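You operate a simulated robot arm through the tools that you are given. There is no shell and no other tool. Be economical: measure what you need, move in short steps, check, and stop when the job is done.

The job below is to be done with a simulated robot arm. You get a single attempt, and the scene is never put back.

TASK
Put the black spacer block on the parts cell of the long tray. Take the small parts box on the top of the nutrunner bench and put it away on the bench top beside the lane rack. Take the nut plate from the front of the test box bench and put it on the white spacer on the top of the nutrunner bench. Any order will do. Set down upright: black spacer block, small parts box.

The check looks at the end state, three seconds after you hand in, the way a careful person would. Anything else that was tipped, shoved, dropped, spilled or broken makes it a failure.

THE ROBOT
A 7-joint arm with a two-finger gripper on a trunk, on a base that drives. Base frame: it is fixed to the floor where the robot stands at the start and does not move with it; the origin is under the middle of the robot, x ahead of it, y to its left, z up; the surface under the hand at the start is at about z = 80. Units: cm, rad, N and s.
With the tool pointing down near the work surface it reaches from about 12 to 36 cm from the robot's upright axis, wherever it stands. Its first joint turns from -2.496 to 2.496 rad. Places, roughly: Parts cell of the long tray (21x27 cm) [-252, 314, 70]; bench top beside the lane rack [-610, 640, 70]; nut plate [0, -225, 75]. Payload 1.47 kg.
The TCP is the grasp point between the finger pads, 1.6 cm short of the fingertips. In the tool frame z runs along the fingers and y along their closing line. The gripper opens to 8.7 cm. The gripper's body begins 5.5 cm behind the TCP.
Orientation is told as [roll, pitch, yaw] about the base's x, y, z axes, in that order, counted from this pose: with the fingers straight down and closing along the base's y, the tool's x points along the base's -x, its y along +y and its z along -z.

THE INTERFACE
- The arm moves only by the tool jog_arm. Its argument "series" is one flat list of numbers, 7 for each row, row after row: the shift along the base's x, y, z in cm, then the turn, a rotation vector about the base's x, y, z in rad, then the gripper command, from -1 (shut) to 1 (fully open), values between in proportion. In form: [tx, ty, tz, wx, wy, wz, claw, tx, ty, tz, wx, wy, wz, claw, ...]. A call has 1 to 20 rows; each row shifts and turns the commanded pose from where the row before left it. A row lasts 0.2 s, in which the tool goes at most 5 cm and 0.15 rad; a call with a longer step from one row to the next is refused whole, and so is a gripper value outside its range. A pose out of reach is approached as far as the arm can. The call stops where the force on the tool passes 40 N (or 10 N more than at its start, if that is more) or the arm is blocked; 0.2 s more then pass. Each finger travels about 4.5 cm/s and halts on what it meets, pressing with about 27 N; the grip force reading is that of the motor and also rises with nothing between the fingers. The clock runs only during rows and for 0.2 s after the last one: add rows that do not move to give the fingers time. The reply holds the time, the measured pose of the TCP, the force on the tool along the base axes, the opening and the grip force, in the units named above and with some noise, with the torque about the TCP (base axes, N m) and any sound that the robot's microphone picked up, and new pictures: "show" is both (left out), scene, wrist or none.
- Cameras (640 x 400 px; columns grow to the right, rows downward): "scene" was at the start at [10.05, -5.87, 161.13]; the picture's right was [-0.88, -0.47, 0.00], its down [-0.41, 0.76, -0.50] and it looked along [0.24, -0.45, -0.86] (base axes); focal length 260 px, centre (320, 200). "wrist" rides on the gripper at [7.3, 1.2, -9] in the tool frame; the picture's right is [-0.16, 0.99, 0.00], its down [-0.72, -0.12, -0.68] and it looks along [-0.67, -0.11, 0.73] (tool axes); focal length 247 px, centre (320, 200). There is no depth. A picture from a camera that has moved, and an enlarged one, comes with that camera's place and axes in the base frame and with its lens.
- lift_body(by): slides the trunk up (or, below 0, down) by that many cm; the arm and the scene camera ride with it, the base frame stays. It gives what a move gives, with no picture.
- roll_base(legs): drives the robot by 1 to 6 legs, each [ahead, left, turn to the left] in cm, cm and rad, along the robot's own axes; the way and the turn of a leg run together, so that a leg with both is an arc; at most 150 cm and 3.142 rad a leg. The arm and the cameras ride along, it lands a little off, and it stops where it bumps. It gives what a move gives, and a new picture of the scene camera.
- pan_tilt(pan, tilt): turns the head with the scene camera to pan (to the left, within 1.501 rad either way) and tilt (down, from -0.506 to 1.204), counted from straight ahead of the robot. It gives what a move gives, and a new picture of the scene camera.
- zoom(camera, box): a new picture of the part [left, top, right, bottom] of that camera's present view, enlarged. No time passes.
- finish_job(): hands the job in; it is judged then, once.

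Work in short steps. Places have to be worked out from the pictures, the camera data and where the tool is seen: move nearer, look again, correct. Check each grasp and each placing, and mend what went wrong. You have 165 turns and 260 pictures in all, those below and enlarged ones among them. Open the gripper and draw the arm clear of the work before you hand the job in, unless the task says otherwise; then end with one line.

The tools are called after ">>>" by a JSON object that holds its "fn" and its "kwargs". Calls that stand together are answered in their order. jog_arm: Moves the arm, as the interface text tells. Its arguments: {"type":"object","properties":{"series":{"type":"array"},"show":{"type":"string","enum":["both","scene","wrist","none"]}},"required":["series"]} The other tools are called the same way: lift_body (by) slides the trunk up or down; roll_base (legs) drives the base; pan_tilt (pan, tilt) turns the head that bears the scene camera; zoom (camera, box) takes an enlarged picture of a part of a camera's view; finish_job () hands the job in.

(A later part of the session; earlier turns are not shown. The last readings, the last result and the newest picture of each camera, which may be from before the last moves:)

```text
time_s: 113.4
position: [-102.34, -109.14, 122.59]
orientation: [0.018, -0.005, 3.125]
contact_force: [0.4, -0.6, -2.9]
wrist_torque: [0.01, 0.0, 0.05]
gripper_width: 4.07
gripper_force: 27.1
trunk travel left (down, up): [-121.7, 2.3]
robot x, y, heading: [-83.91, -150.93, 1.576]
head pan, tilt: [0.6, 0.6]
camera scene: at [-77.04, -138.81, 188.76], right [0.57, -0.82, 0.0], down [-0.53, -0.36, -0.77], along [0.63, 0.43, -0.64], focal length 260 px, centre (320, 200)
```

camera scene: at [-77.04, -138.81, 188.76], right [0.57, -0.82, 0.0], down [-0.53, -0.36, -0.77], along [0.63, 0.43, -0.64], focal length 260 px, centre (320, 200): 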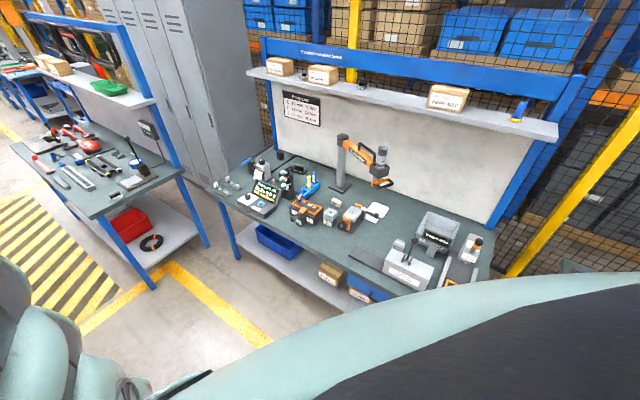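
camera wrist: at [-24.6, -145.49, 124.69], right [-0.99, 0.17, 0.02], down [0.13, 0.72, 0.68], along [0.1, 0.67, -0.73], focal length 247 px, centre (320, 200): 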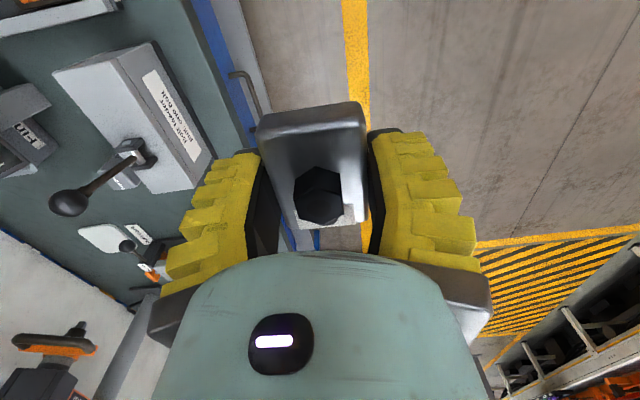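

The head stays limited to about -0.97. I continue bringing the tool to the left side at bearing ~60°, r≈32.

>>> {"fn": "jog_arm", "kwargs": {"series": [-1, -2, 0, 0, 0, 0, -1, -1, -2, 0, 0, 0, 0, -1, -1, -2, 0, 0, 0, 0, -1, -1, -2, 0, 0, 0, 0, -1, -1, -2, 0, 0, 0, 0, -1, -1, -2, 0, 0, 0, 0, -1, -1, -2, 0, 0, 0, 0, -1, -1, -2, 0, 0, 0, 0, -1, -1, -2, 0, 0, 0, 0, -1, -1, -2, 0, 0, 0, 0, -1], "show": "both"}}

```text
time_s: 115.6
position: [-112.44, -129.18, 122.65]
orientation: [0.017, -0.001, 3.125]
contact_force: [-0.7, 0.0, -3.1]
wrist_torque: [-0.04, 0.01, 0.0]
gripper_width: 4.05
gripper_force: 27.3
trunk travel left (down, up): [-121.7, 2.3]
robot x, y, heading: [-83.8, -150.41, 1.579]
head pan, tilt: [0.6, 0.6]
camera scene: at [-76.82, -138.67, 189.4], right [0.57, -0.82, 0.0], down [-0.48, -0.33, -0.81], along [0.67, 0.46, -0.58], focal length 260 px, centre (320, 200)
camera wrist: at [-105.18, -130.36, 131.46], right [-0.17, -0.98, 0.02], down [-0.72, 0.14, 0.68], along [-0.67, 0.11, -0.73], focal length 247 px, centre (320, 200)
```

scene: 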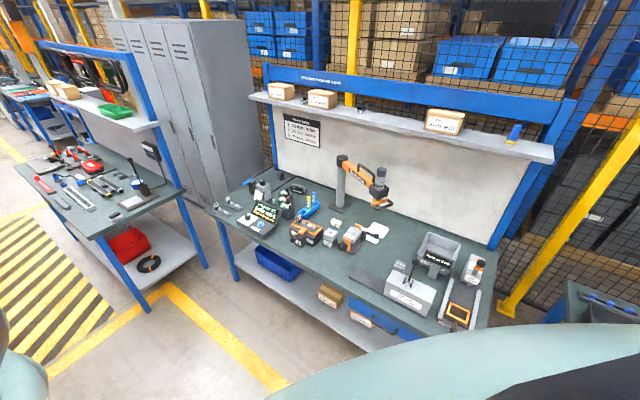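
wrist: 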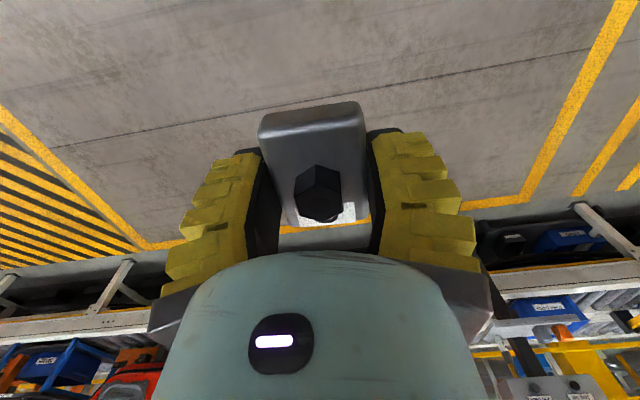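

The arm is now in the mirrored shape (elbow ahead, tool on the left). I bring the tool to robot-frame (13,27) and add +1.15 rad yaw so that the camera will end up on the side away from the nutrunner.

>>> {"fn": "jog_arm", "kwargs": {"series": [0.2, -1, 0, 0, 0, 0.144, -1, 0.2, -1, 0, 0, 0, 0.144, -1, 0.2, -1, 0, 0, 0, 0.144, -1, 0.2, -1, 0, 0, 0, 0.144, -1, 0.2, -1, 0, 0, 0, 0.144, -1, 0.2, -1, 0, 0, 0, 0.144, -1, 0.2, -1.1, 0, 0, 0, 0.144, -1, 0.2, -1.1, 0, 0, 0, 0.144, -1], "show": "wrist"}}

```text
time_s: 117.4
position: [-110.73, -137.53, 122.47]
orientation: [0.02, -0.003, -2.002]
contact_force: [-1.0, 0.5, -3.2]
wrist_torque: [0.01, 0.0, -0.01]
gripper_width: 4.06
gripper_force: 26.9
trunk travel left (down, up): [-121.7, 2.3]
robot x, y, heading: [-84.14, -150.21, 1.573]
head pan, tilt: [0.6, 0.6]
camera wrist: at [-106.85, -131.35, 131.33], right [0.83, -0.56, 0.02], down [-0.42, -0.6, 0.68], along [-0.37, -0.57, -0.73], focal length 247 px, centre (320, 200)
```

wrist: 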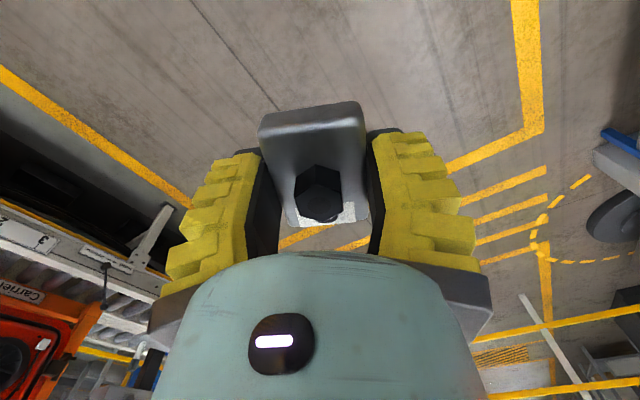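

That worked. Now I turn the robot to heading ≈ -0.73 in the open aisle so the mirrored arm will come in from the free (-y/+x) side.

>>> {"fn": "roll_base", "kwargs": {"legs": [[0, 0, -2.306]]}}

>>> {"fn": "pan_tilt", "kwargs": {"pan": -0.97, "tilt": 0.3}}

```text
time_s: 123.3
position: [-55.97, -139.83, 122.42]
orientation: [0.017, -0.004, 1.961]
contact_force: [0.3, 0.1, -3.0]
wrist_torque: [-0.03, 0.01, 0.02]
gripper_width: 4.04
gripper_force: 27.2
trunk travel left (down, up): [-121.7, 2.3]
robot x, y, heading: [-83.87, -150.52, -0.738]
head pan, tilt: [0.6, 0.6]
camera scene: at [-80.09, -164.03, 189.47], right [-0.99, 0.14, 0.0], down [0.08, 0.57, -0.82], along [-0.12, -0.81, -0.58], focal length 260 px, centre (320, 200)
```

scene: 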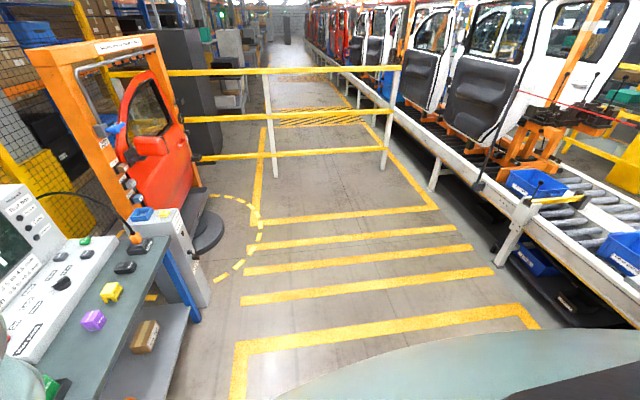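

```text
time_s: 125.0
position: [-55.97, -139.82, 122.43]
orientation: [0.017, -0.002, 1.962]
contact_force: [0.1, 0.6, -3.0]
wrist_torque: [-0.04, -0.04, 0.01]
gripper_width: 4.05
gripper_force: 26.4
trunk travel left (down, up): [-121.7, 2.3]
robot x, y, heading: [-83.74, -150.57, -0.736]
head pan, tilt: [-0.97, 0.3]
camera scene: at [-80.12, -164.58, 192.36], right [-0.99, 0.14, 0.0], down [0.04, 0.29, -0.96], along [-0.13, -0.95, -0.3], focal length 260 px, centre (320, 200)
```

scene: 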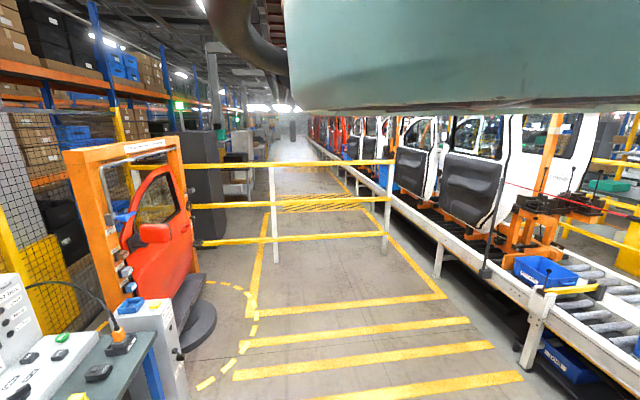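

Heading -0.737, tool at (-56,-140). I drive diagonally over the bench in two stages, checking with the wrist camera.

>>> {"fn": "roll_base", "kwargs": {"legs": [[39, 56, 0]]}}

>>> {"fn": "zoom", "kwargs": {"camera": "wrist", "box": [0, 0, 640, 400]}}

```text
time_s: 128.7
position: [9.61, -125.29, 122.32]
orientation: [0.017, -0.003, 1.971]
contact_force: [0.0, 0.3, -3.6]
wrist_torque: [0.0, -0.01, 0.02]
gripper_width: 4.07
gripper_force: 27.0
trunk travel left (down, up): [-121.7, 2.3]
robot x, y, heading: [-18.09, -136.35, -0.733]
head pan, tilt: [-0.97, 0.3]
camera scene: at [-14.37, -150.29, 192.36], right [-0.99, 0.13, 0.0], down [0.04, 0.29, -0.96], along [-0.12, -0.95, -0.3], focal length 260 px, centre (320, 200)
```

scene: 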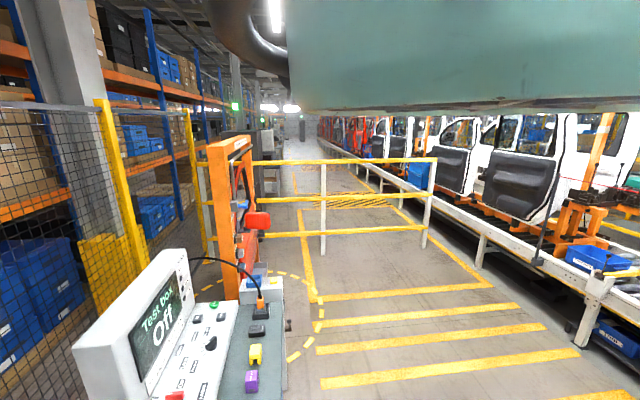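

```text
1.00 times, centred on (320, 200) of wrist (not enlarged: the box is as wide or as high as the picture)
camera zoom: at [11.53, -132.54, 131.34], right [-0.97, -0.24, 0.02], down [-0.16, 0.71, 0.68], along [-0.18, 0.66, -0.73], focal length 247 px, centre (320, 200)
```

zoom: 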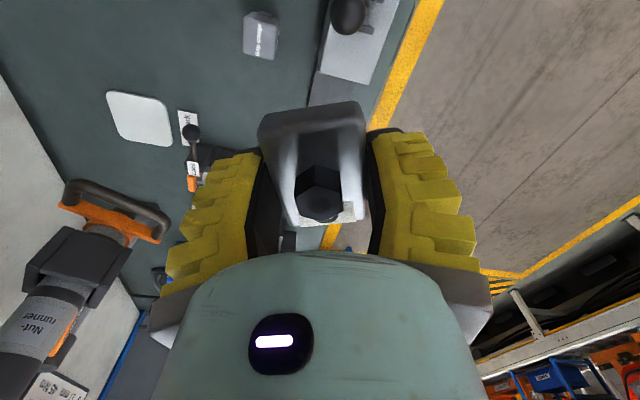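

Spacer confirmed: ~11 cm square centred (41.5,-100.8). I drive on so the tool is at about (38.5,-119), clear of the handle and shelf.

>>> {"fn": "roll_base", "kwargs": {"legs": [[17.3, 24, 0]]}}

>>> {"fn": "zoom", "kwargs": {"camera": "wrist", "box": [0, 0, 640, 400]}}

```text
time_s: 130.7
position: [38.34, -119.65, 122.53]
orientation: [0.019, -0.004, 1.963]
contact_force: [-0.4, 0.1, -3.4]
wrist_torque: [-0.01, 0.02, -0.02]
gripper_width: 4.07
gripper_force: 26.6
trunk travel left (down, up): [-121.7, 2.3]
robot x, y, heading: [10.72, -130.49, -0.74]
head pan, tilt: [-0.97, 0.3]
camera scene: at [14.22, -144.51, 192.36], right [-0.99, 0.14, 0.0], down [0.04, 0.29, -0.96], along [-0.13, -0.95, -0.3], focal length 260 px, centre (320, 200)
```

scene: 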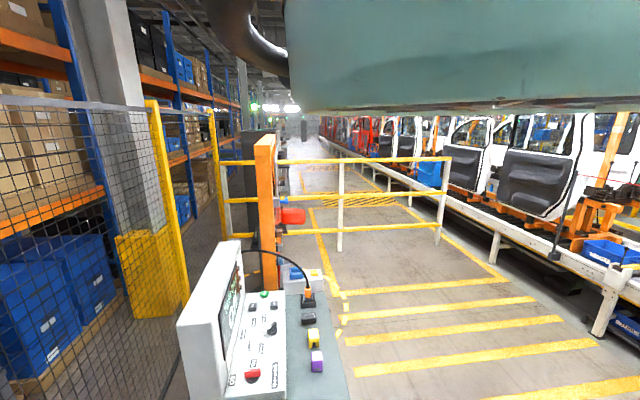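

```text
1.00 times, centred on (320, 200) of wrist (not enlarged: the box is as wide or as high as the picture)
camera zoom: at [40.22, -126.93, 131.33], right [-0.97, -0.23, 0.02], down [-0.16, 0.72, 0.68], along [-0.17, 0.66, -0.73], focal length 247 px, centre (320, 200)
```

zoom: 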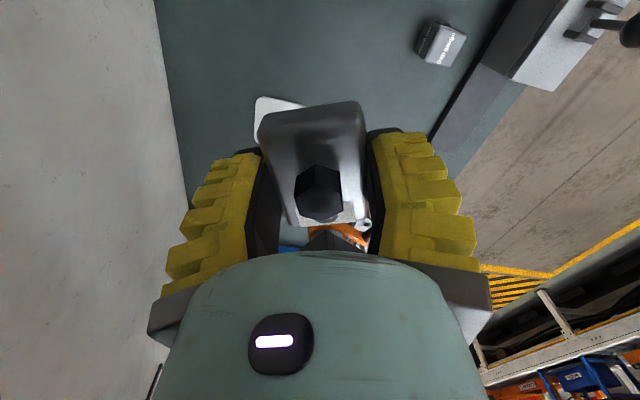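

Clear column here. I level the tool and lower the trunk 25 cm.

>>> {"fn": "jog_arm", "kwargs": {"series": [0, 0, 0, 0.004, -0.019, 0, -1], "show": "none"}}

>>> {"fn": "lift_body", "kwargs": {"by": -25}}

>>> {"fn": "zoom", "kwargs": {"camera": "wrist", "box": [0, 0, 640, 400]}}

```text
time_s: 131.1
position: [38.37, -119.63, 122.45]
orientation: [-0.001, 0.001, 1.965]
contact_force: [0.1, 0.3, -3.7]
wrist_torque: [0.0, -0.04, 0.01]
gripper_width: 4.05
gripper_force: 26.9
trunk travel left (down, up): [-121.7, 2.3]
robot x, y, heading: [10.42, -130.59, -0.739]
head pan, tilt: [-0.97, 0.3]
```

```text
time_s: 133.7
position: [38.39, -119.63, 97.45]
orientation: [-0.001, 0.002, 1.965]
contact_force: [-0.2, 0.6, -3.4]
wrist_torque: [-0.02, 0.01, -0.02]
gripper_width: 4.05
gripper_force: 26.9
trunk travel left (down, up): [-96.7, 27.3]
robot x, y, heading: [10.29, -130.58, -0.742]
head pan, tilt: [-0.97, 0.3]
```

```text
1.00 times, centred on (320, 200) of wrist (not enlarged: the box is as wide or as high as the picture)
camera zoom: at [40.06, -126.96, 106.37], right [-0.97, -0.23, 0.0], down [-0.17, 0.71, 0.68], along [-0.16, 0.66, -0.73], focal length 247 px, centre (320, 200)
```

zoom: 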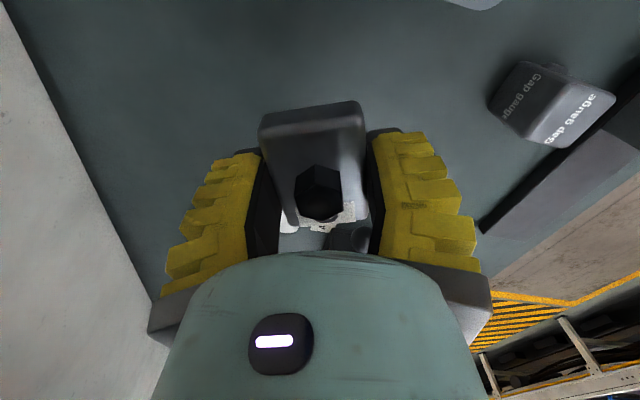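

I lower 5 more and slide in with the base: first toward the wall, then along +y onto the spacer.

>>> {"fn": "lift_body", "kwargs": {"by": -5}}

>>> {"fn": "roll_base", "kwargs": {"legs": [[3.1, 5.5, 0], [-5.6, 5.3, 0]]}}

>>> {"fn": "zoom", "kwargs": {"camera": "wrist", "box": [0, 0, 640, 400]}}

```text
time_s: 134.6
position: [38.44, -119.77, 92.44]
orientation: [0.0, 0.0, 1.964]
contact_force: [-0.3, -0.3, -3.7]
wrist_torque: [-0.02, -0.05, -0.02]
gripper_width: 4.07
gripper_force: 27.1
trunk travel left (down, up): [-91.7, 32.3]
robot x, y, heading: [10.3, -130.6, -0.734]
head pan, tilt: [-0.97, 0.3]
```

```text
time_s: 136.2
position: [43.77, -109.98, 92.45]
orientation: [-0.001, -0.001, 1.965]
contact_force: [-0.2, 0.7, -3.2]
wrist_torque: [-0.01, 0.01, 0.0]
gripper_width: 4.07
gripper_force: 27.1
trunk travel left (down, up): [-91.7, 32.3]
robot x, y, heading: [15.81, -120.6, -0.737]
head pan, tilt: [-0.97, 0.3]
camera scene: at [19.68, -134.8, 162.37], right [-0.99, 0.13, 0.0], down [0.04, 0.29, -0.96], along [-0.13, -0.95, -0.3], focal length 260 px, centre (320, 200)
```

scene: 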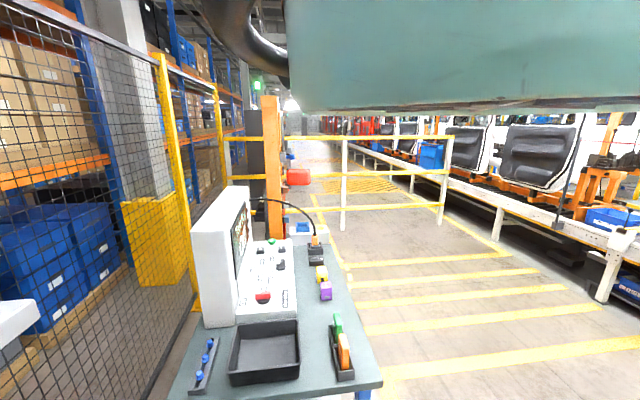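

```text
1.00 times, centred on (320, 200) of wrist (not enlarged: the box is as wide or as high as the picture)
camera zoom: at [45.52, -117.24, 101.36], right [-0.97, -0.23, 0.0], down [-0.17, 0.71, 0.68], along [-0.16, 0.66, -0.73], focal length 247 px, centre (320, 200)
```

zoom: 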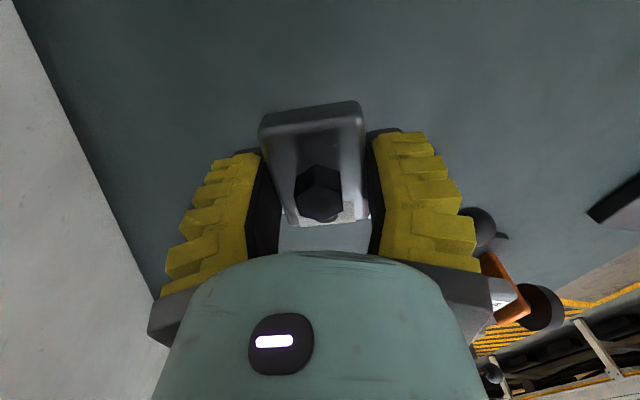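

Clear so far; the lever ball is well to the side. Slide the last 8 cm in +y.

>>> {"fn": "roll_base", "kwargs": {"legs": [[-5.7, 5.4, 0]]}}

>>> {"fn": "zoom", "kwargs": {"camera": "wrist", "box": [0, 0, 640, 400]}}

```text
time_s: 137.3
position: [43.2, -102.24, 92.62]
orientation: [0.0, 0.001, 1.962]
contact_force: [0.3, -0.3, -3.0]
wrist_torque: [0.01, 0.04, -0.02]
gripper_width: 4.06
gripper_force: 27.2
trunk travel left (down, up): [-91.7, 32.3]
robot x, y, heading: [15.3, -113.28, -0.736]
head pan, tilt: [-0.97, 0.3]
camera scene: at [19.04, -127.02, 162.37], right [-0.99, 0.14, 0.0], down [0.04, 0.29, -0.96], along [-0.13, -0.95, -0.3], focal length 260 px, centre (320, 200)
```

scene: 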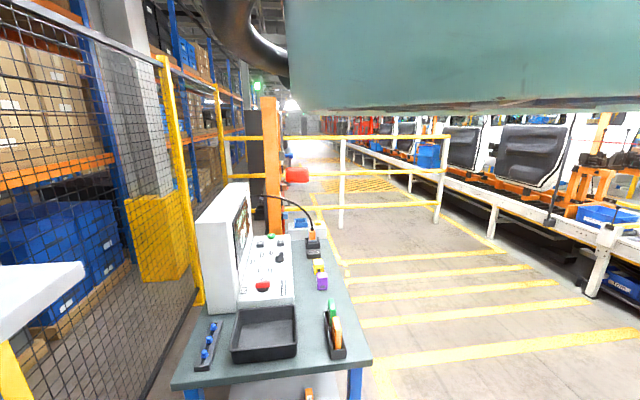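

```text
1.00 times, centred on (320, 200) of wrist (not enlarged: the box is as wide or as high as the picture)
camera zoom: at [44.88, -109.47, 101.36], right [-0.97, -0.23, 0.0], down [-0.17, 0.71, 0.68], along [-0.16, 0.66, -0.73], focal length 247 px, centre (320, 200)
```

zoom: 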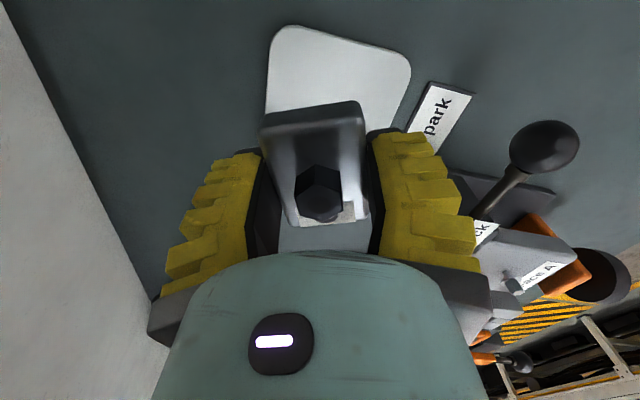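

Positioned over the spacer; I nudge +0.7 in y, lower the trunk 5, then feel down in small steps.

>>> {"fn": "lift_body", "kwargs": {"by": -5}}

>>> {"fn": "jog_arm", "kwargs": {"series": [0, 0.7, 0, 0, 0, 0, -1, 0, 0, -0.5, 0, 0, 0, -1, 0, 0, -0.5, 0, 0, 0, -1, 0, 0, -0.4, 0, 0, 0, -1, 0, 0, -0.3, 0, 0, 0, -1, 0, 0, -0.3, 0, 0, 0, -1, 0, 0, 0, 0, 0, 0, -1], "show": "wrist"}}

```text
time_s: 138.2
position: [43.24, -102.19, 87.4]
orientation: [0.0, -0.001, 1.963]
contact_force: [-0.4, -0.7, -3.1]
wrist_torque: [0.01, 0.02, -0.01]
gripper_width: 4.05
gripper_force: 26.7
trunk travel left (down, up): [-86.7, 37.3]
robot x, y, heading: [15.22, -113.35, -0.739]
head pan, tilt: [-0.97, 0.3]
```

```text
time_s: 139.8
position: [43.24, -101.44, 85.38]
orientation: [0.0, 0.001, 1.963]
contact_force: [-0.4, -0.9, -3.4]
wrist_torque: [0.06, 0.01, -0.03]
gripper_width: 4.07
gripper_force: 26.8
trunk travel left (down, up): [-86.7, 37.3]
robot x, y, heading: [15.17, -113.21, -0.735]
head pan, tilt: [-0.97, 0.3]
camera wrist: at [44.89, -108.73, 94.39], right [-0.97, -0.23, 0.0], down [-0.17, 0.71, 0.68], along [-0.16, 0.66, -0.73], focal length 247 px, centre (320, 200)
```

wrist: 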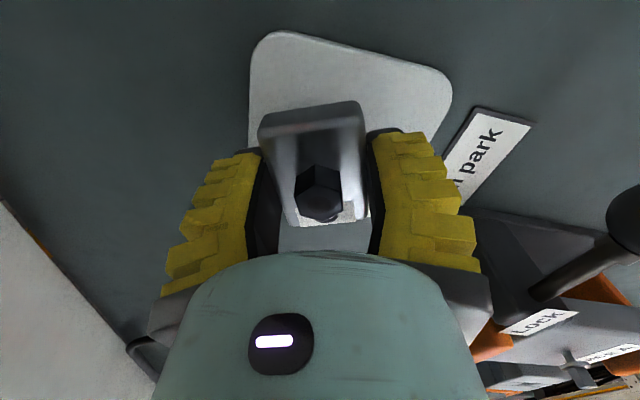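

Not yet touching. I continue down in 0.25 cm steps until the weight comes off.

>>> {"fn": "jog_arm", "kwargs": {"series": [0, 0, -0.25, 0, 0, 0, -1, 0, 0, -0.25, 0, 0, 0, -1, 0, 0, -0.25, 0, 0, 0, -1, 0, 0, -0.25, 0, 0, 0, -1, 0, 0, -0.25, 0, 0, 0, -1, 0, 0, -0.25, 0, 0, 0, -1], "show": "wrist"}}

```text
time_s: 141.2
position: [43.14, -101.45, 83.95]
orientation: [-0.002, 0.0, 1.964]
contact_force: [-0.2, 0.6, -2.6]
wrist_torque: [0.0, 0.01, 0.02]
gripper_width: 4.07
gripper_force: 26.6
trunk travel left (down, up): [-86.7, 37.3]
robot x, y, heading: [15.45, -113.34, -0.734]
head pan, tilt: [-0.97, 0.3]
camera wrist: at [44.9, -108.72, 92.91], right [-0.97, -0.23, 0.0], down [-0.17, 0.71, 0.68], along [-0.16, 0.66, -0.73], focal length 247 px, centre (320, 200)
```

wrist: 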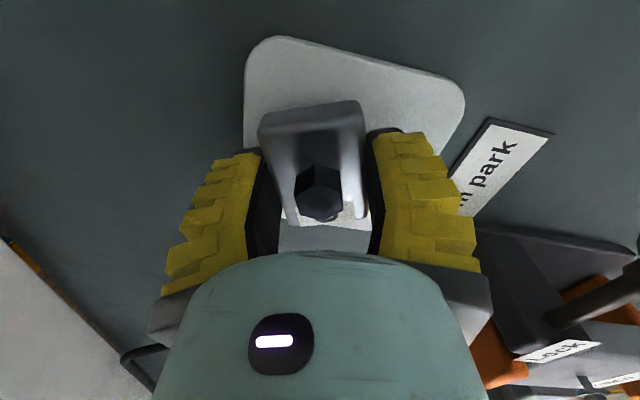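

>>> {"fn": "jog_arm", "kwargs": {"series": [0, 0, -0.25, 0, 0, 0, -1, 0, 0, -0.25, 0, 0, 0, -1, 0, 0, -0.25, 0, 0, 0, -1, 0, 0, -0.25, 0, 0, 0, -1], "show": "wrist"}}

```text
time_s: 142.2
position: [43.11, -101.48, 83.88]
orientation: [0.0, 0.001, 1.964]
contact_force: [-0.5, -0.6, -2.1]
wrist_torque: [0.01, -0.01, -0.01]
gripper_width: 4.05
gripper_force: 27.2
out of reach, approached as far as the arm can: row 2, 4
trunk travel left (down, up): [-86.7, 37.3]
robot x, y, heading: [15.23, -113.37, -0.739]
head pan, tilt: [-0.97, 0.3]
camera wrist: at [44.81, -108.86, 92.82], right [-0.97, -0.23, 0.0], down [-0.17, 0.71, 0.68], along [-0.16, 0.66, -0.73], focal length 247 px, centre (320, 200)
```

wrist: 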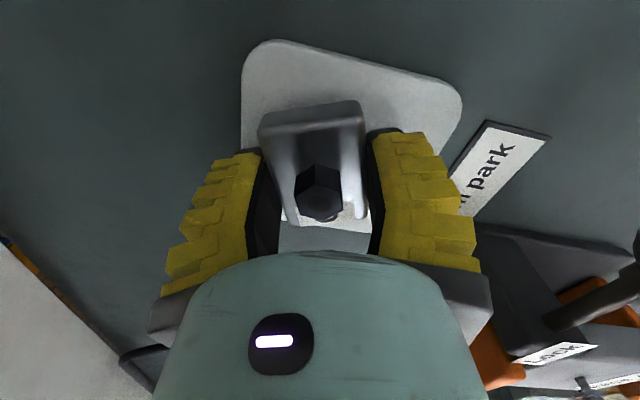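

Arm at its low limit; I lower with the trunk in half-centimetre bits.

>>> {"fn": "lift_body", "kwargs": {"by": -0.5}}

>>> {"fn": "lift_body", "kwargs": {"by": -0.4}}

```text
time_s: 142.8
position: [43.07, -101.65, 83.31]
orientation: [0.001, -0.001, 1.964]
contact_force: [0.0, -0.6, -2.6]
wrist_torque: [-0.01, 0.0, 0.01]
gripper_width: 4.05
gripper_force: 27.5
trunk travel left (down, up): [-86.2, 37.8]
robot x, y, heading: [15.14, -113.08, -0.739]
head pan, tilt: [-0.97, 0.3]
```

```text
time_s: 143.3
position: [43.16, -101.74, 83.09]
orientation: [0.001, -0.001, 1.964]
contact_force: [-0.4, -0.1, -3.1]
wrist_torque: [0.03, 0.02, 0.03]
gripper_width: 4.07
gripper_force: 27.0
trunk travel left (down, up): [-85.8, 38.2]
robot x, y, heading: [15.27, -113.28, -0.737]
head pan, tilt: [-0.97, 0.3]
```

>>> {"fn": "lift_body", "kwargs": {"by": -0.4}}

>>> {"fn": "lift_body", "kwargs": {"by": -0.3}}

>>> {"fn": "zoom", "kwargs": {"camera": "wrist", "box": [130, 20, 530, 270]}}

```text
time_s: 143.8
position: [43.07, -101.56, 82.69]
orientation: [0.0, -0.001, 1.966]
contact_force: [-4.1, -4.1, 20.2]
wrist_torque: [-0.11, 0.04, 0.02]
gripper_width: 4.34
gripper_force: 26.9
trunk travel left (down, up): [-85.4, 38.6]
robot x, y, heading: [14.98, -113.12, -0.737]
head pan, tilt: [-0.97, 0.3]
```

```text
time_s: 144.3
position: [43.07, -101.45, 82.47]
orientation: [0.001, 0.0, 1.963]
contact_force: [-3.1, -5.5, 25.7]
wrist_torque: [-0.14, 0.1, 0.05]
gripper_width: 4.34
gripper_force: 27.5
trunk travel left (down, up): [-85.2, 38.8]
robot x, y, heading: [15.19, -113.06, -0.738]
head pan, tilt: [-0.97, 0.3]
stopped: the force on the tool passed its limit at 40 N (the readings are from after the stop); the commanded pose is now the measured one
```

```text
1.60 times, centred on (330, 145) of wrist
camera zoom: at [44.88, -108.77, 91.38], right [-0.97, -0.23, 0.0], down [-0.17, 0.71, 0.68], along [-0.16, 0.66, -0.73], focal length 395 px, centre (304, 288)
```

zoom: 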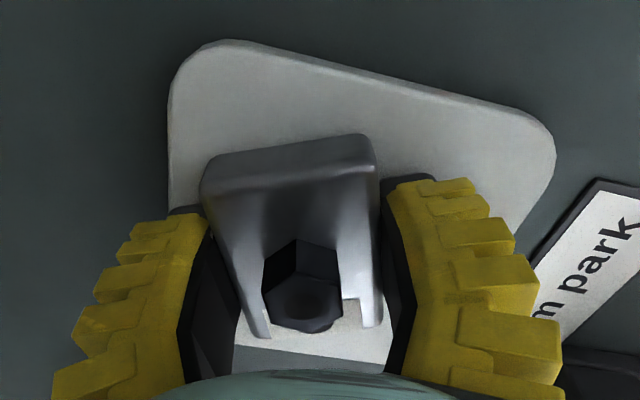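

The plate rests on the spacer. I open to ~6.5 cm and lift away with the trunk.

>>> {"fn": "jog_arm", "kwargs": {"series": [0, 0, 0, 0, 0, 0, 0.2, 0, 0, 0.2, 0, 0, 0, 0.5, 0, 0, 0.3, 0, 0, 0, 0.5, 0, 0, 0, 0, 0, 0, 0.5], "show": "none"}}

>>> {"fn": "lift_body", "kwargs": {"by": 8}}

>>> {"fn": "zoom", "kwargs": {"camera": "wrist", "box": [0, 0, 640, 400]}}

```text
time_s: 145.3
position: [43.08, -101.41, 82.99]
orientation: [0.0, 0.0, 1.962]
contact_force: [0.1, -0.4, 0.6]
wrist_torque: [0.0, -0.04, 0.01]
gripper_width: 6.93
gripper_force: 2.4
trunk travel left (down, up): [-85.2, 38.8]
robot x, y, heading: [15.15, -113.35, -0.738]
head pan, tilt: [-0.97, 0.3]
```

```text
time_s: 146.5
position: [42.99, -101.38, 90.92]
orientation: [-0.001, -0.002, 1.964]
contact_force: [0.2, 0.1, -0.4]
wrist_torque: [-0.02, -0.01, 0.0]
gripper_width: 6.94
gripper_force: 2.7
trunk travel left (down, up): [-93.2, 30.8]
robot x, y, heading: [15.33, -112.76, -0.734]
head pan, tilt: [-0.97, 0.3]
```

```text
1.00 times, centred on (320, 200) of wrist (not enlarged: the box is as wide or as high as the picture)
camera zoom: at [44.79, -108.75, 99.87], right [-0.97, -0.23, 0.0], down [-0.17, 0.71, 0.68], along [-0.16, 0.66, -0.73], focal length 247 px, centre (320, 200)
```

zoom: 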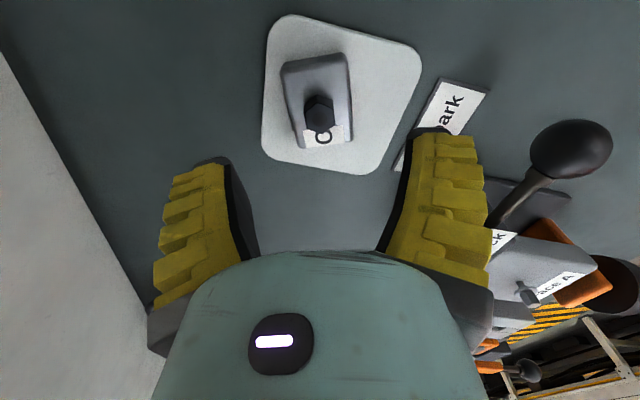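

Nut plate sits squarely on the white spacer. I retrace the way out, then raise the trunk.

>>> {"fn": "lift_body", "kwargs": {"by": 1.5}}

>>> {"fn": "roll_base", "kwargs": {"legs": [[11.3, -10.7, 0], [-3.1, -5.5, 0]]}}

>>> {"fn": "lift_body", "kwargs": {"by": 31}}

>>> {"fn": "zoom", "kwargs": {"camera": "wrist", "box": [0, 0, 640, 400]}}

```text
time_s: 147.1
position: [43.08, -101.47, 92.41]
orientation: [0.001, -0.002, 1.963]
contact_force: [-0.1, 0.6, -0.2]
wrist_torque: [-0.02, 0.0, 0.0]
gripper_width: 6.93
gripper_force: 2.5
trunk travel left (down, up): [-94.7, 29.3]
robot x, y, heading: [15.31, -113.07, -0.733]
head pan, tilt: [-0.97, 0.3]
```

```text
time_s: 149.1
position: [38.27, -118.95, 92.46]
orientation: [0.0, -0.003, 1.965]
contact_force: [0.6, 0.5, 0.6]
wrist_torque: [-0.01, -0.04, 0.0]
gripper_width: 6.96
gripper_force: 2.6
trunk travel left (down, up): [-94.7, 29.3]
robot x, y, heading: [10.48, -130.83, -0.74]
head pan, tilt: [-0.97, 0.3]
camera scene: at [14.17, -144.45, 165.3], right [-0.99, 0.14, 0.0], down [0.04, 0.29, -0.96], along [-0.13, -0.95, -0.3], focal length 260 px, centre (320, 200)
```

scene: 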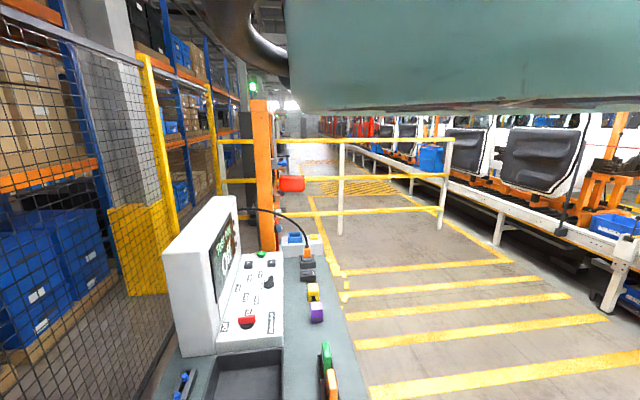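

```text
time_s: 152.0
position: [38.25, -118.91, 121.77]
orientation: [0.001, -0.003, 1.962]
contact_force: [-0.4, -0.6, -0.6]
wrist_torque: [0.0, 0.02, -0.01]
gripper_width: 6.91
gripper_force: 2.9
out of reach, approached as far as the arm can: row 1
trunk travel left (down, up): [-124.0, 0.0]
robot x, y, heading: [9.97, -130.61, -0.739]
head pan, tilt: [-0.97, 0.3]
```

```text
1.00 times, centred on (320, 200) of wrist (not enlarged: the box is as wide or as high as the picture)
camera zoom: at [39.95, -126.18, 130.72], right [-0.97, -0.23, 0.0], down [-0.17, 0.71, 0.68], along [-0.16, 0.66, -0.73], focal length 247 px, centre (320, 200)
```

zoom: 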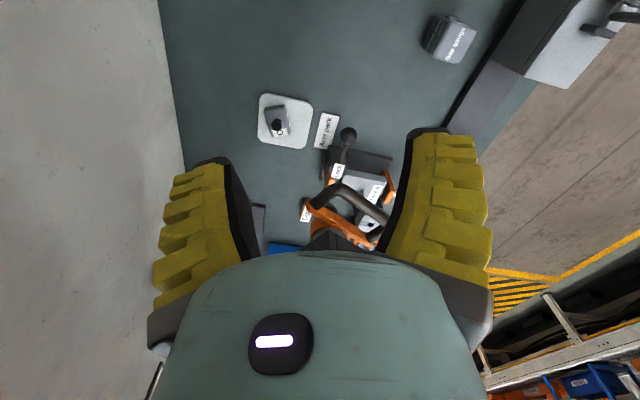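

Next the Clips box. I drive out to the aisle and turn so the arm will come in from the -x side, away from the nutrunner.

>>> {"fn": "roll_base", "kwargs": {"legs": [[-51, -33, 0], [-62, 38.2, 0], [0, 0, -1.608]]}}

```text
time_s: 162.9
position: [-57.69, -77.01, 121.74]
orientation: [0.001, -0.001, 0.383]
contact_force: [-0.3, -0.4, -0.4]
wrist_torque: [0.0, -0.02, 0.0]
gripper_width: 6.96
gripper_force: 2.7
trunk travel left (down, up): [-124.0, 0.0]
robot x, y, heading: [-69.18, -48.9, -2.32]
head pan, tilt: [-0.97, 0.3]
camera scene: at [-83.22, -52.86, 194.65], right [0.15, 0.99, 0.0], down [0.29, -0.04, -0.96], along [-0.94, 0.14, -0.3], focal length 260 px, centre (320, 200)
```

scene: 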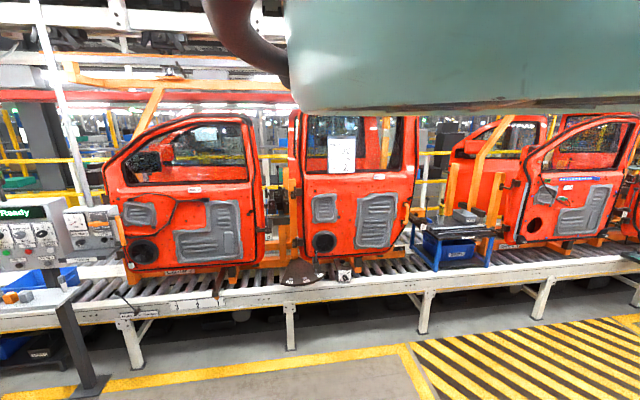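

Tool at (-58,-77). I drive 78 cm in +x toward the Clips box, keeping high, then look.

>>> {"fn": "roll_base", "kwargs": {"legs": [[-53.2, 57.1, 0]]}}

>>> {"fn": "zoom", "kwargs": {"camera": "wrist", "box": [0, 0, 640, 400]}}

```text
time_s: 167.1
position: [19.3, -76.95, 121.96]
orientation: [0.001, 0.0, 0.365]
contact_force: [0.6, 0.3, 0.6]
wrist_torque: [0.0, 0.01, -0.02]
gripper_width: 6.92
gripper_force: 2.8
trunk travel left (down, up): [-124.0, 0.0]
robot x, y, heading: [8.63, -48.9, -2.334]
head pan, tilt: [-0.97, 0.3]
camera scene: at [-5.64, -52.18, 194.65], right [0.16, 0.99, 0.0], down [0.29, -0.05, -0.96], along [-0.94, 0.16, -0.3], focal length 260 px, centre (320, 200)
```

scene: 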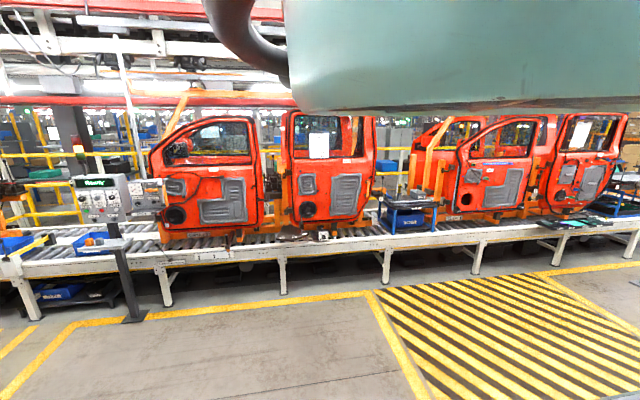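

```text
1.00 times, centred on (320, 200) of wrist (not enlarged: the box is as wide or as high as the picture)
camera zoom: at [12.12, -78.51, 130.72], right [-0.2, 0.98, 0.0], down [0.72, 0.15, 0.68], along [0.67, 0.14, -0.73], focal length 247 px, centre (320, 200)
```

zoom: 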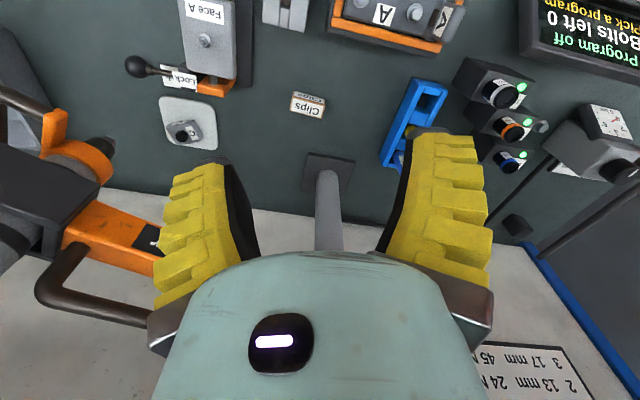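

>>> {"fn": "zoom", "kwargs": {"camera": "wrist", "box": [259, 74, 355, 134]}}

```text
6.67 times, centred on (307, 104) of wrist
camera zoom: at [12.12, -78.51, 130.72], right [-0.2, 0.98, 0.0], down [0.72, 0.15, 0.68], along [0.67, 0.14, -0.73], focal length 1646 px, centre (407, 840)
```

zoom: 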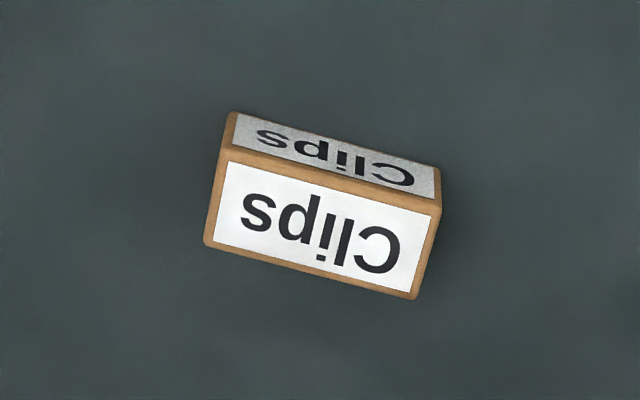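

Clips box: 2.9 (x) × 6.5 (y), z 80–83, centre (32.1,-76.9), axis-aligned. I square the gripper (closing along y, fully open) and drive above it.

>>> {"fn": "jog_arm", "kwargs": {"series": [0, 0, 0, 0, 0, -0.125, 1, 0, 0, 0, 0, 0, -0.12, 1, 0, 0, 0, 0, 0, -0.12, 1, 0, 0, 0, 0, 0, 0, 1], "show": "none"}}

>>> {"fn": "roll_base", "kwargs": {"legs": [[-8.8, 9.25, 0]]}}

>>> {"fn": "lift_body", "kwargs": {"by": -24}}

>>> {"fn": "zoom", "kwargs": {"camera": "wrist", "box": [0, 0, 640, 400]}}

```text
time_s: 168.1
position: [19.36, -76.82, 121.84]
orientation: [-0.001, 0.0, -0.003]
contact_force: [-0.7, -0.4, 0.1]
wrist_torque: [-0.02, 0.01, 0.02]
gripper_width: 8.7
gripper_force: 0.1
trunk travel left (down, up): [-124.0, 0.0]
robot x, y, heading: [8.65, -48.77, -2.337]
head pan, tilt: [-0.97, 0.3]
```

```text
time_s: 169.3
position: [31.82, -77.0, 121.74]
orientation: [0.0, 0.0, 0.0]
contact_force: [0.1, 0.3, -0.3]
wrist_torque: [0.0, -0.02, -0.03]
gripper_width: 8.7
gripper_force: 0.1
trunk travel left (down, up): [-124.0, 0.0]
robot x, y, heading: [21.27, -48.85, -2.336]
head pan, tilt: [-0.97, 0.3]
camera scene: at [6.91, -52.27, 194.65], right [0.16, 0.99, 0.0], down [0.29, -0.05, -0.96], along [-0.94, 0.16, -0.3], focal length 260 px, centre (320, 200)
```

scene: 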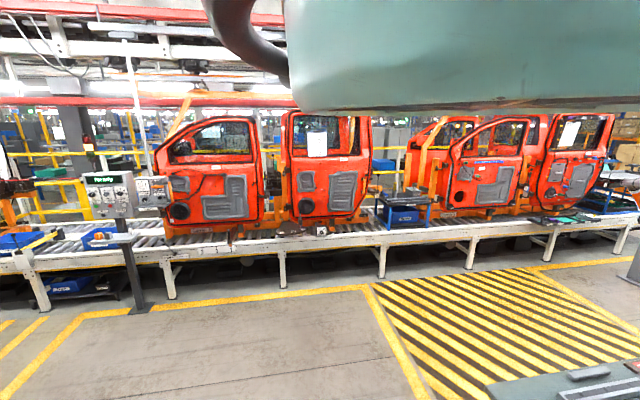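

```text
time_s: 171.8
position: [31.94, -77.09, 97.84]
orientation: [0.001, -0.002, -0.003]
contact_force: [-0.1, -0.3, 0.4]
wrist_torque: [-0.03, -0.01, 0.01]
gripper_width: 8.7
gripper_force: 0.1
trunk travel left (down, up): [-100.0, 24.0]
robot x, y, heading: [21.14, -48.78, -2.338]
head pan, tilt: [-0.97, 0.3]
```

```text
1.00 times, centred on (320, 200) of wrist (not enlarged: the box is as wide or as high as the picture)
camera zoom: at [24.61, -75.91, 106.72], right [0.16, 0.99, 0.0], down [0.72, -0.12, 0.68], along [0.67, -0.11, -0.73], focal length 247 px, centre (320, 200)
```

zoom: 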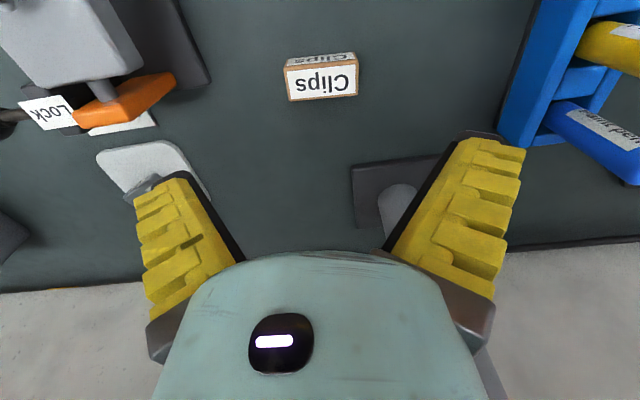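

Aligned: box at (32.0,-76.9). I lower the trunk 12 and check.

>>> {"fn": "lift_body", "kwargs": {"by": -12}}

>>> {"fn": "zoom", "kwargs": {"camera": "wrist", "box": [0, 0, 640, 400]}}

```text
time_s: 173.3
position: [34.09, -76.97, 87.05]
orientation: [0.0, -0.024, -0.003]
contact_force: [-1.2, 0.0, -0.2]
wrist_torque: [0.01, 0.0, -0.04]
gripper_width: 8.7
gripper_force: 0.0
trunk travel left (down, up): [-88.0, 36.0]
robot x, y, heading: [20.61, -48.9, -2.332]
head pan, tilt: [-0.97, 0.3]
```

```text
1.00 times, centred on (320, 200) of wrist (not enlarged: the box is as wide or as high as the picture)
camera zoom: at [26.53, -75.93, 95.82], right [0.16, 0.99, 0.0], down [0.71, -0.12, 0.7], along [0.69, -0.11, -0.72], focal length 247 px, centre (320, 200)
```

zoom: 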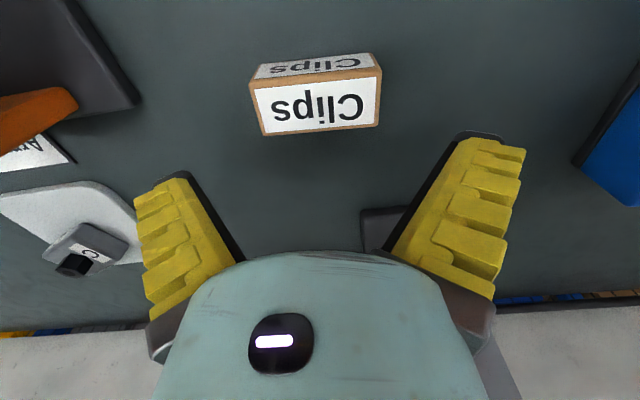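

The tool shifted +2 cm in x while lowering — some part of the arm may be touching something. I raise again at once and compare.

>>> {"fn": "lift_body", "kwargs": {"by": 6}}

>>> {"fn": "pan_tilt", "kwargs": {"pan": -1.4, "tilt": 0.6}}

```text
time_s: 174.3
position: [31.92, -77.09, 91.71]
orientation: [0.001, -0.002, -0.001]
contact_force: [-0.2, -0.4, 0.1]
wrist_torque: [0.0, 0.0, 0.02]
gripper_width: 8.72
gripper_force: 0.0
trunk travel left (down, up): [-94.0, 30.0]
robot x, y, heading: [21.13, -48.77, -2.336]
head pan, tilt: [-0.97, 0.3]
```

```text
time_s: 175.2
position: [31.93, -76.95, 91.72]
orientation: [0.0, -0.002, -0.001]
contact_force: [-0.7, 0.6, 0.1]
wrist_torque: [-0.06, -0.01, 0.01]
gripper_width: 8.67
gripper_force: 0.1
trunk travel left (down, up): [-94.0, 30.0]
robot x, y, heading: [20.94, -48.94, -2.339]
head pan, tilt: [-1.4, 0.6]
camera scene: at [8.79, -48.85, 161.9], right [0.56, 0.83, 0.0], down [0.47, -0.32, -0.83], along [-0.68, 0.46, -0.56], focal length 260 px, centre (320, 200)
```

scene: 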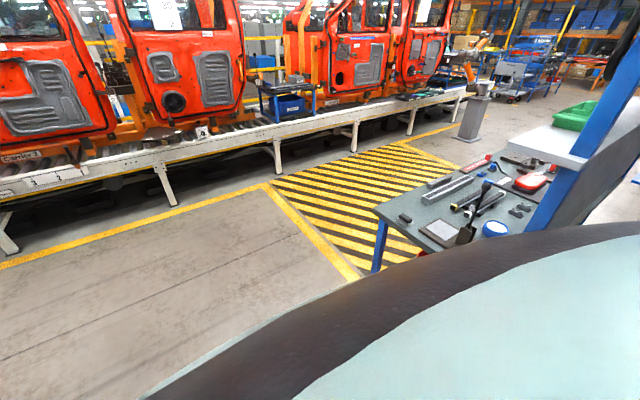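

It returned exactly, so nothing moved, but the robot's upper hull likely touched the shelf boxes (I stand too near the wall). I rise, back the base off toward -x and extend the arm instead.

>>> {"fn": "lift_body", "kwargs": {"by": 22}}

>>> {"fn": "roll_base", "kwargs": {"legs": [[8.2, -14.3, 0]]}}

>>> {"fn": "jog_arm", "kwargs": {"series": [2, -0.5, 0, 0, 0, 0, 1, 2, -0.5, 0, 0, 0, 0, 1, 2, -0.5, 0, 0, 0, 0, 1, 2, -0.5, 0, 0, 0, 0, 1, 2, -0.5, 0, 0, 0, 0, 1, 2, -0.5, 0, 0, 0, 0, 1, 2, -0.5, 0, 0, 0, 0, 1, 2, -0.5, 0, 0, 0, 0, 1], "show": "wrist"}}

```text
time_s: 177.6
position: [31.9, -76.97, 113.78]
orientation: [-0.002, -0.002, -0.002]
contact_force: [-0.3, -0.3, 0.2]
wrist_torque: [0.03, 0.0, 0.02]
gripper_width: 8.7
gripper_force: 0.0
trunk travel left (down, up): [-116.0, 8.0]
robot x, y, heading: [20.86, -48.66, -2.337]
head pan, tilt: [-1.4, 0.6]
```

```text
time_s: 179.0
position: [16.23, -73.12, 113.82]
orientation: [0.002, -0.001, 0.002]
contact_force: [1.0, 0.8, 0.0]
wrist_torque: [0.0, -0.01, 0.0]
gripper_width: 8.71
gripper_force: 0.1
trunk travel left (down, up): [-116.0, 8.0]
robot x, y, heading: [4.96, -45.23, -2.331]
head pan, tilt: [-1.4, 0.6]
camera scene: at [-7.02, -45.01, 183.9], right [0.56, 0.83, 0.0], down [0.47, -0.32, -0.83], along [-0.68, 0.46, -0.56], focal length 260 px, centre (320, 200)
```

scene: 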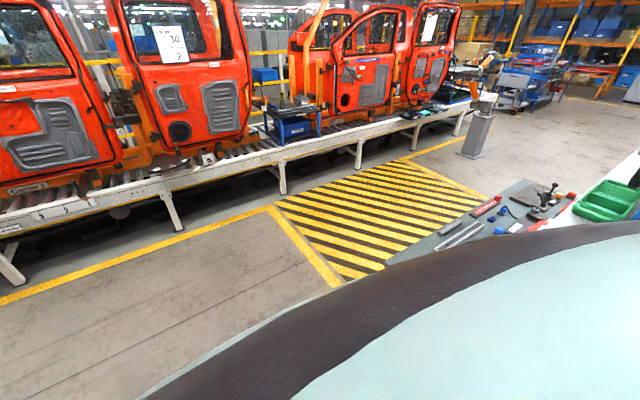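

```text
time_s: 180.8
position: [18.96, -73.63, 115.53]
orientation: [-0.001, 0.0, 0.002]
contact_force: [0.2, -0.3, -0.5]
wrist_torque: [0.01, 0.05, 0.0]
gripper_width: 8.72
gripper_force: 0.0
out of reach, approached as far as the arm can: row 1, 2, 3, 4, 5, 6, 7, 8
trunk travel left (down, up): [-116.0, 8.0]
robot x, y, heading: [5.2, -44.7, -2.336]
head pan, tilt: [-1.4, 0.6]
camera wrist: at [11.55, -72.66, 124.5], right [0.16, 0.99, 0.0], down [0.72, -0.11, 0.68], along [0.67, -0.11, -0.73], focal length 247 px, centre (320, 200)
```

wrist: 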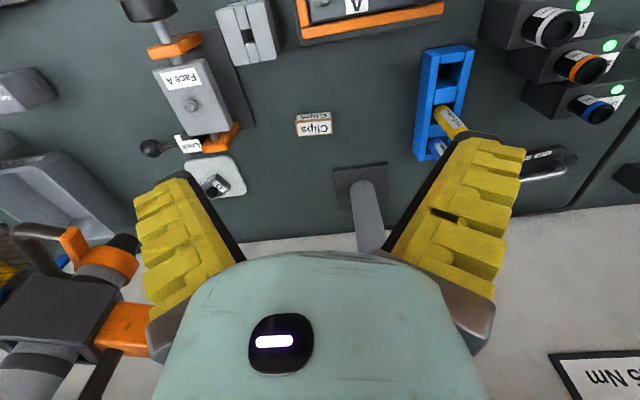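

The joint limit again at this bearing. I back off and turn the base left 0.6 rad so that the extended reach falls at a smaller bearing.

>>> {"fn": "roll_base", "kwargs": {"legs": [[9.7, -10.1, 0], [0, 0, 0.6]]}}

>>> {"fn": "jog_arm", "kwargs": {"series": [-0.37, -2.02, 0, 0, 0, -0.067, 1, -0.37, -2.02, 0, 0, 0, -0.067, 1, -0.37, -2.02, 0, 0, 0, -0.067, 1, -0.37, -2.02, 0, 0, 0, -0.067, 1, -0.37, -2.02, 0, 0, 0, -0.067, 1, -0.37, -2.02, 0, 0, 0, -0.067, 1, -0.37, -2.02, 0, 0, 0, -0.067, 1, -0.37, -2.02, 0, 0, 0, -0.067, 1, -0.37, -2.02, 0, 0, 0, -0.067, 1], "show": "wrist"}}

```text
time_s: 183.7
position: [18.64, -61.51, 115.63]
orientation: [0.001, -0.002, 0.586]
contact_force: [0.6, -0.3, -0.4]
wrist_torque: [0.0, 0.0, -0.03]
gripper_width: 8.72
gripper_force: 0.1
trunk travel left (down, up): [-116.0, 8.0]
robot x, y, heading: [-8.96, -45.38, -1.748]
head pan, tilt: [-1.4, 0.6]
camera scene: at [-18.85, -51.81, 183.9], right [0.01, 1.0, 0.0], down [0.56, 0.0, -0.83], along [-0.83, 0.0, -0.56], focal length 260 px, centre (320, 200)
```

scene: 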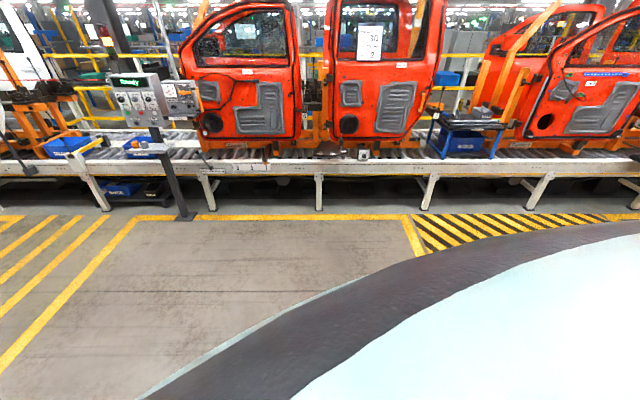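

```text
time_s: 185.7
position: [15.11, -79.55, 115.54]
orientation: [-0.001, -0.002, -0.017]
contact_force: [0.4, 0.0, -0.4]
wrist_torque: [-0.02, -0.03, -0.02]
gripper_width: 8.71
gripper_force: 0.0
trunk travel left (down, up): [-116.0, 8.0]
robot x, y, heading: [-8.42, -45.08, -1.745]
head pan, tilt: [-1.4, 0.6]
camera wrist: at [7.9, -78.41, 124.51], right [0.17, 0.98, 0.0], down [0.72, -0.13, 0.68], along [0.67, -0.12, -0.73], focal length 247 px, centre (320, 200)
```

wrist: 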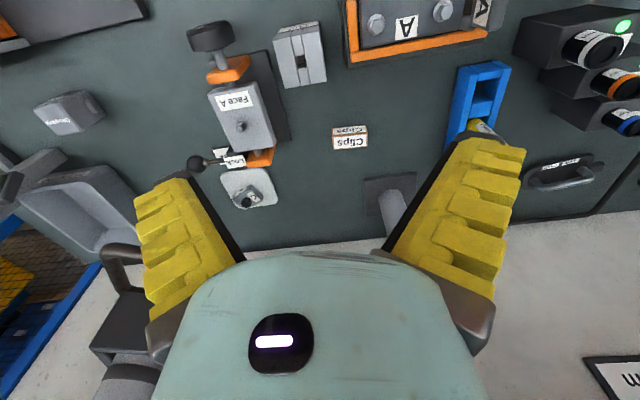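

Extended reach works. I move the base so the tool is over the box and lower in two stages, watching for deflection.

>>> {"fn": "roll_base", "kwargs": {"legs": [[-5.5, 16.2, 0]]}}

>>> {"fn": "lift_body", "kwargs": {"by": -18}}

>>> {"fn": "zoom", "kwargs": {"camera": "wrist", "box": [0, 0, 640, 400]}}

```text
time_s: 187.2
position: [32.15, -77.05, 115.59]
orientation: [0.001, -0.001, -0.018]
contact_force: [0.4, 0.5, -0.3]
wrist_torque: [-0.01, -0.02, 0.02]
gripper_width: 8.69
gripper_force: 0.0
trunk travel left (down, up): [-116.0, 8.0]
robot x, y, heading: [8.51, -42.52, -1.749]
head pan, tilt: [-1.4, 0.6]
camera scene: at [-1.92, -49.32, 183.9], right [0.01, 1.0, 0.0], down [0.56, 0.0, -0.83], along [-0.83, 0.01, -0.56], focal length 260 px, centre (320, 200)
```

scene: 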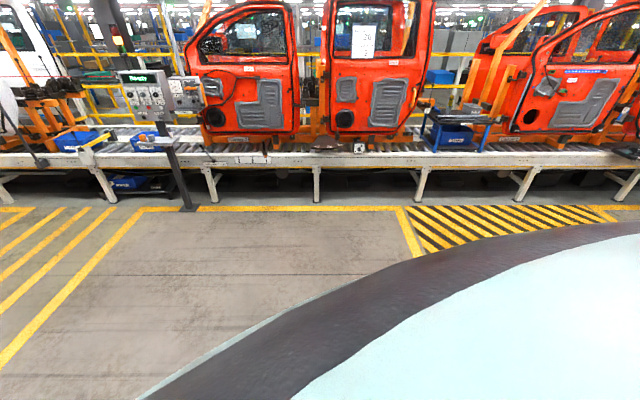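

```text
time_s: 189.2
position: [32.1, -77.24, 97.56]
orientation: [-0.001, -0.001, -0.018]
contact_force: [0.1, 0.0, -0.8]
wrist_torque: [-0.01, 0.0, 0.0]
gripper_width: 8.68
gripper_force: 0.0
trunk travel left (down, up): [-98.0, 26.0]
robot x, y, heading: [8.54, -42.78, -1.75]
head pan, tilt: [-1.4, 0.6]
```

```text
1.00 times, centred on (320, 200) of wrist (not enlarged: the box is as wide or as high as the picture)
camera zoom: at [24.87, -75.97, 106.53], right [0.17, 0.98, 0.0], down [0.72, -0.13, 0.68], along [0.67, -0.12, -0.73], focal length 247 px, centre (320, 200)
```

zoom: 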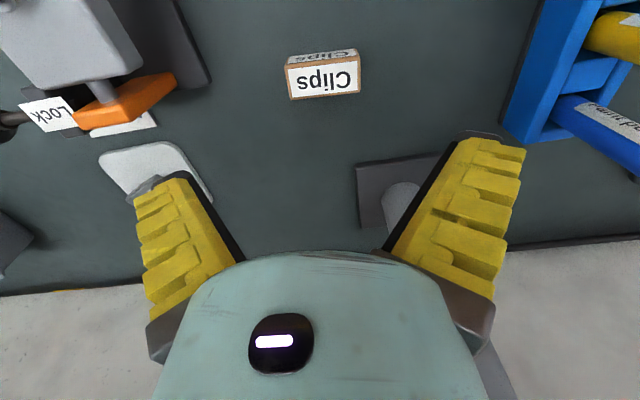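

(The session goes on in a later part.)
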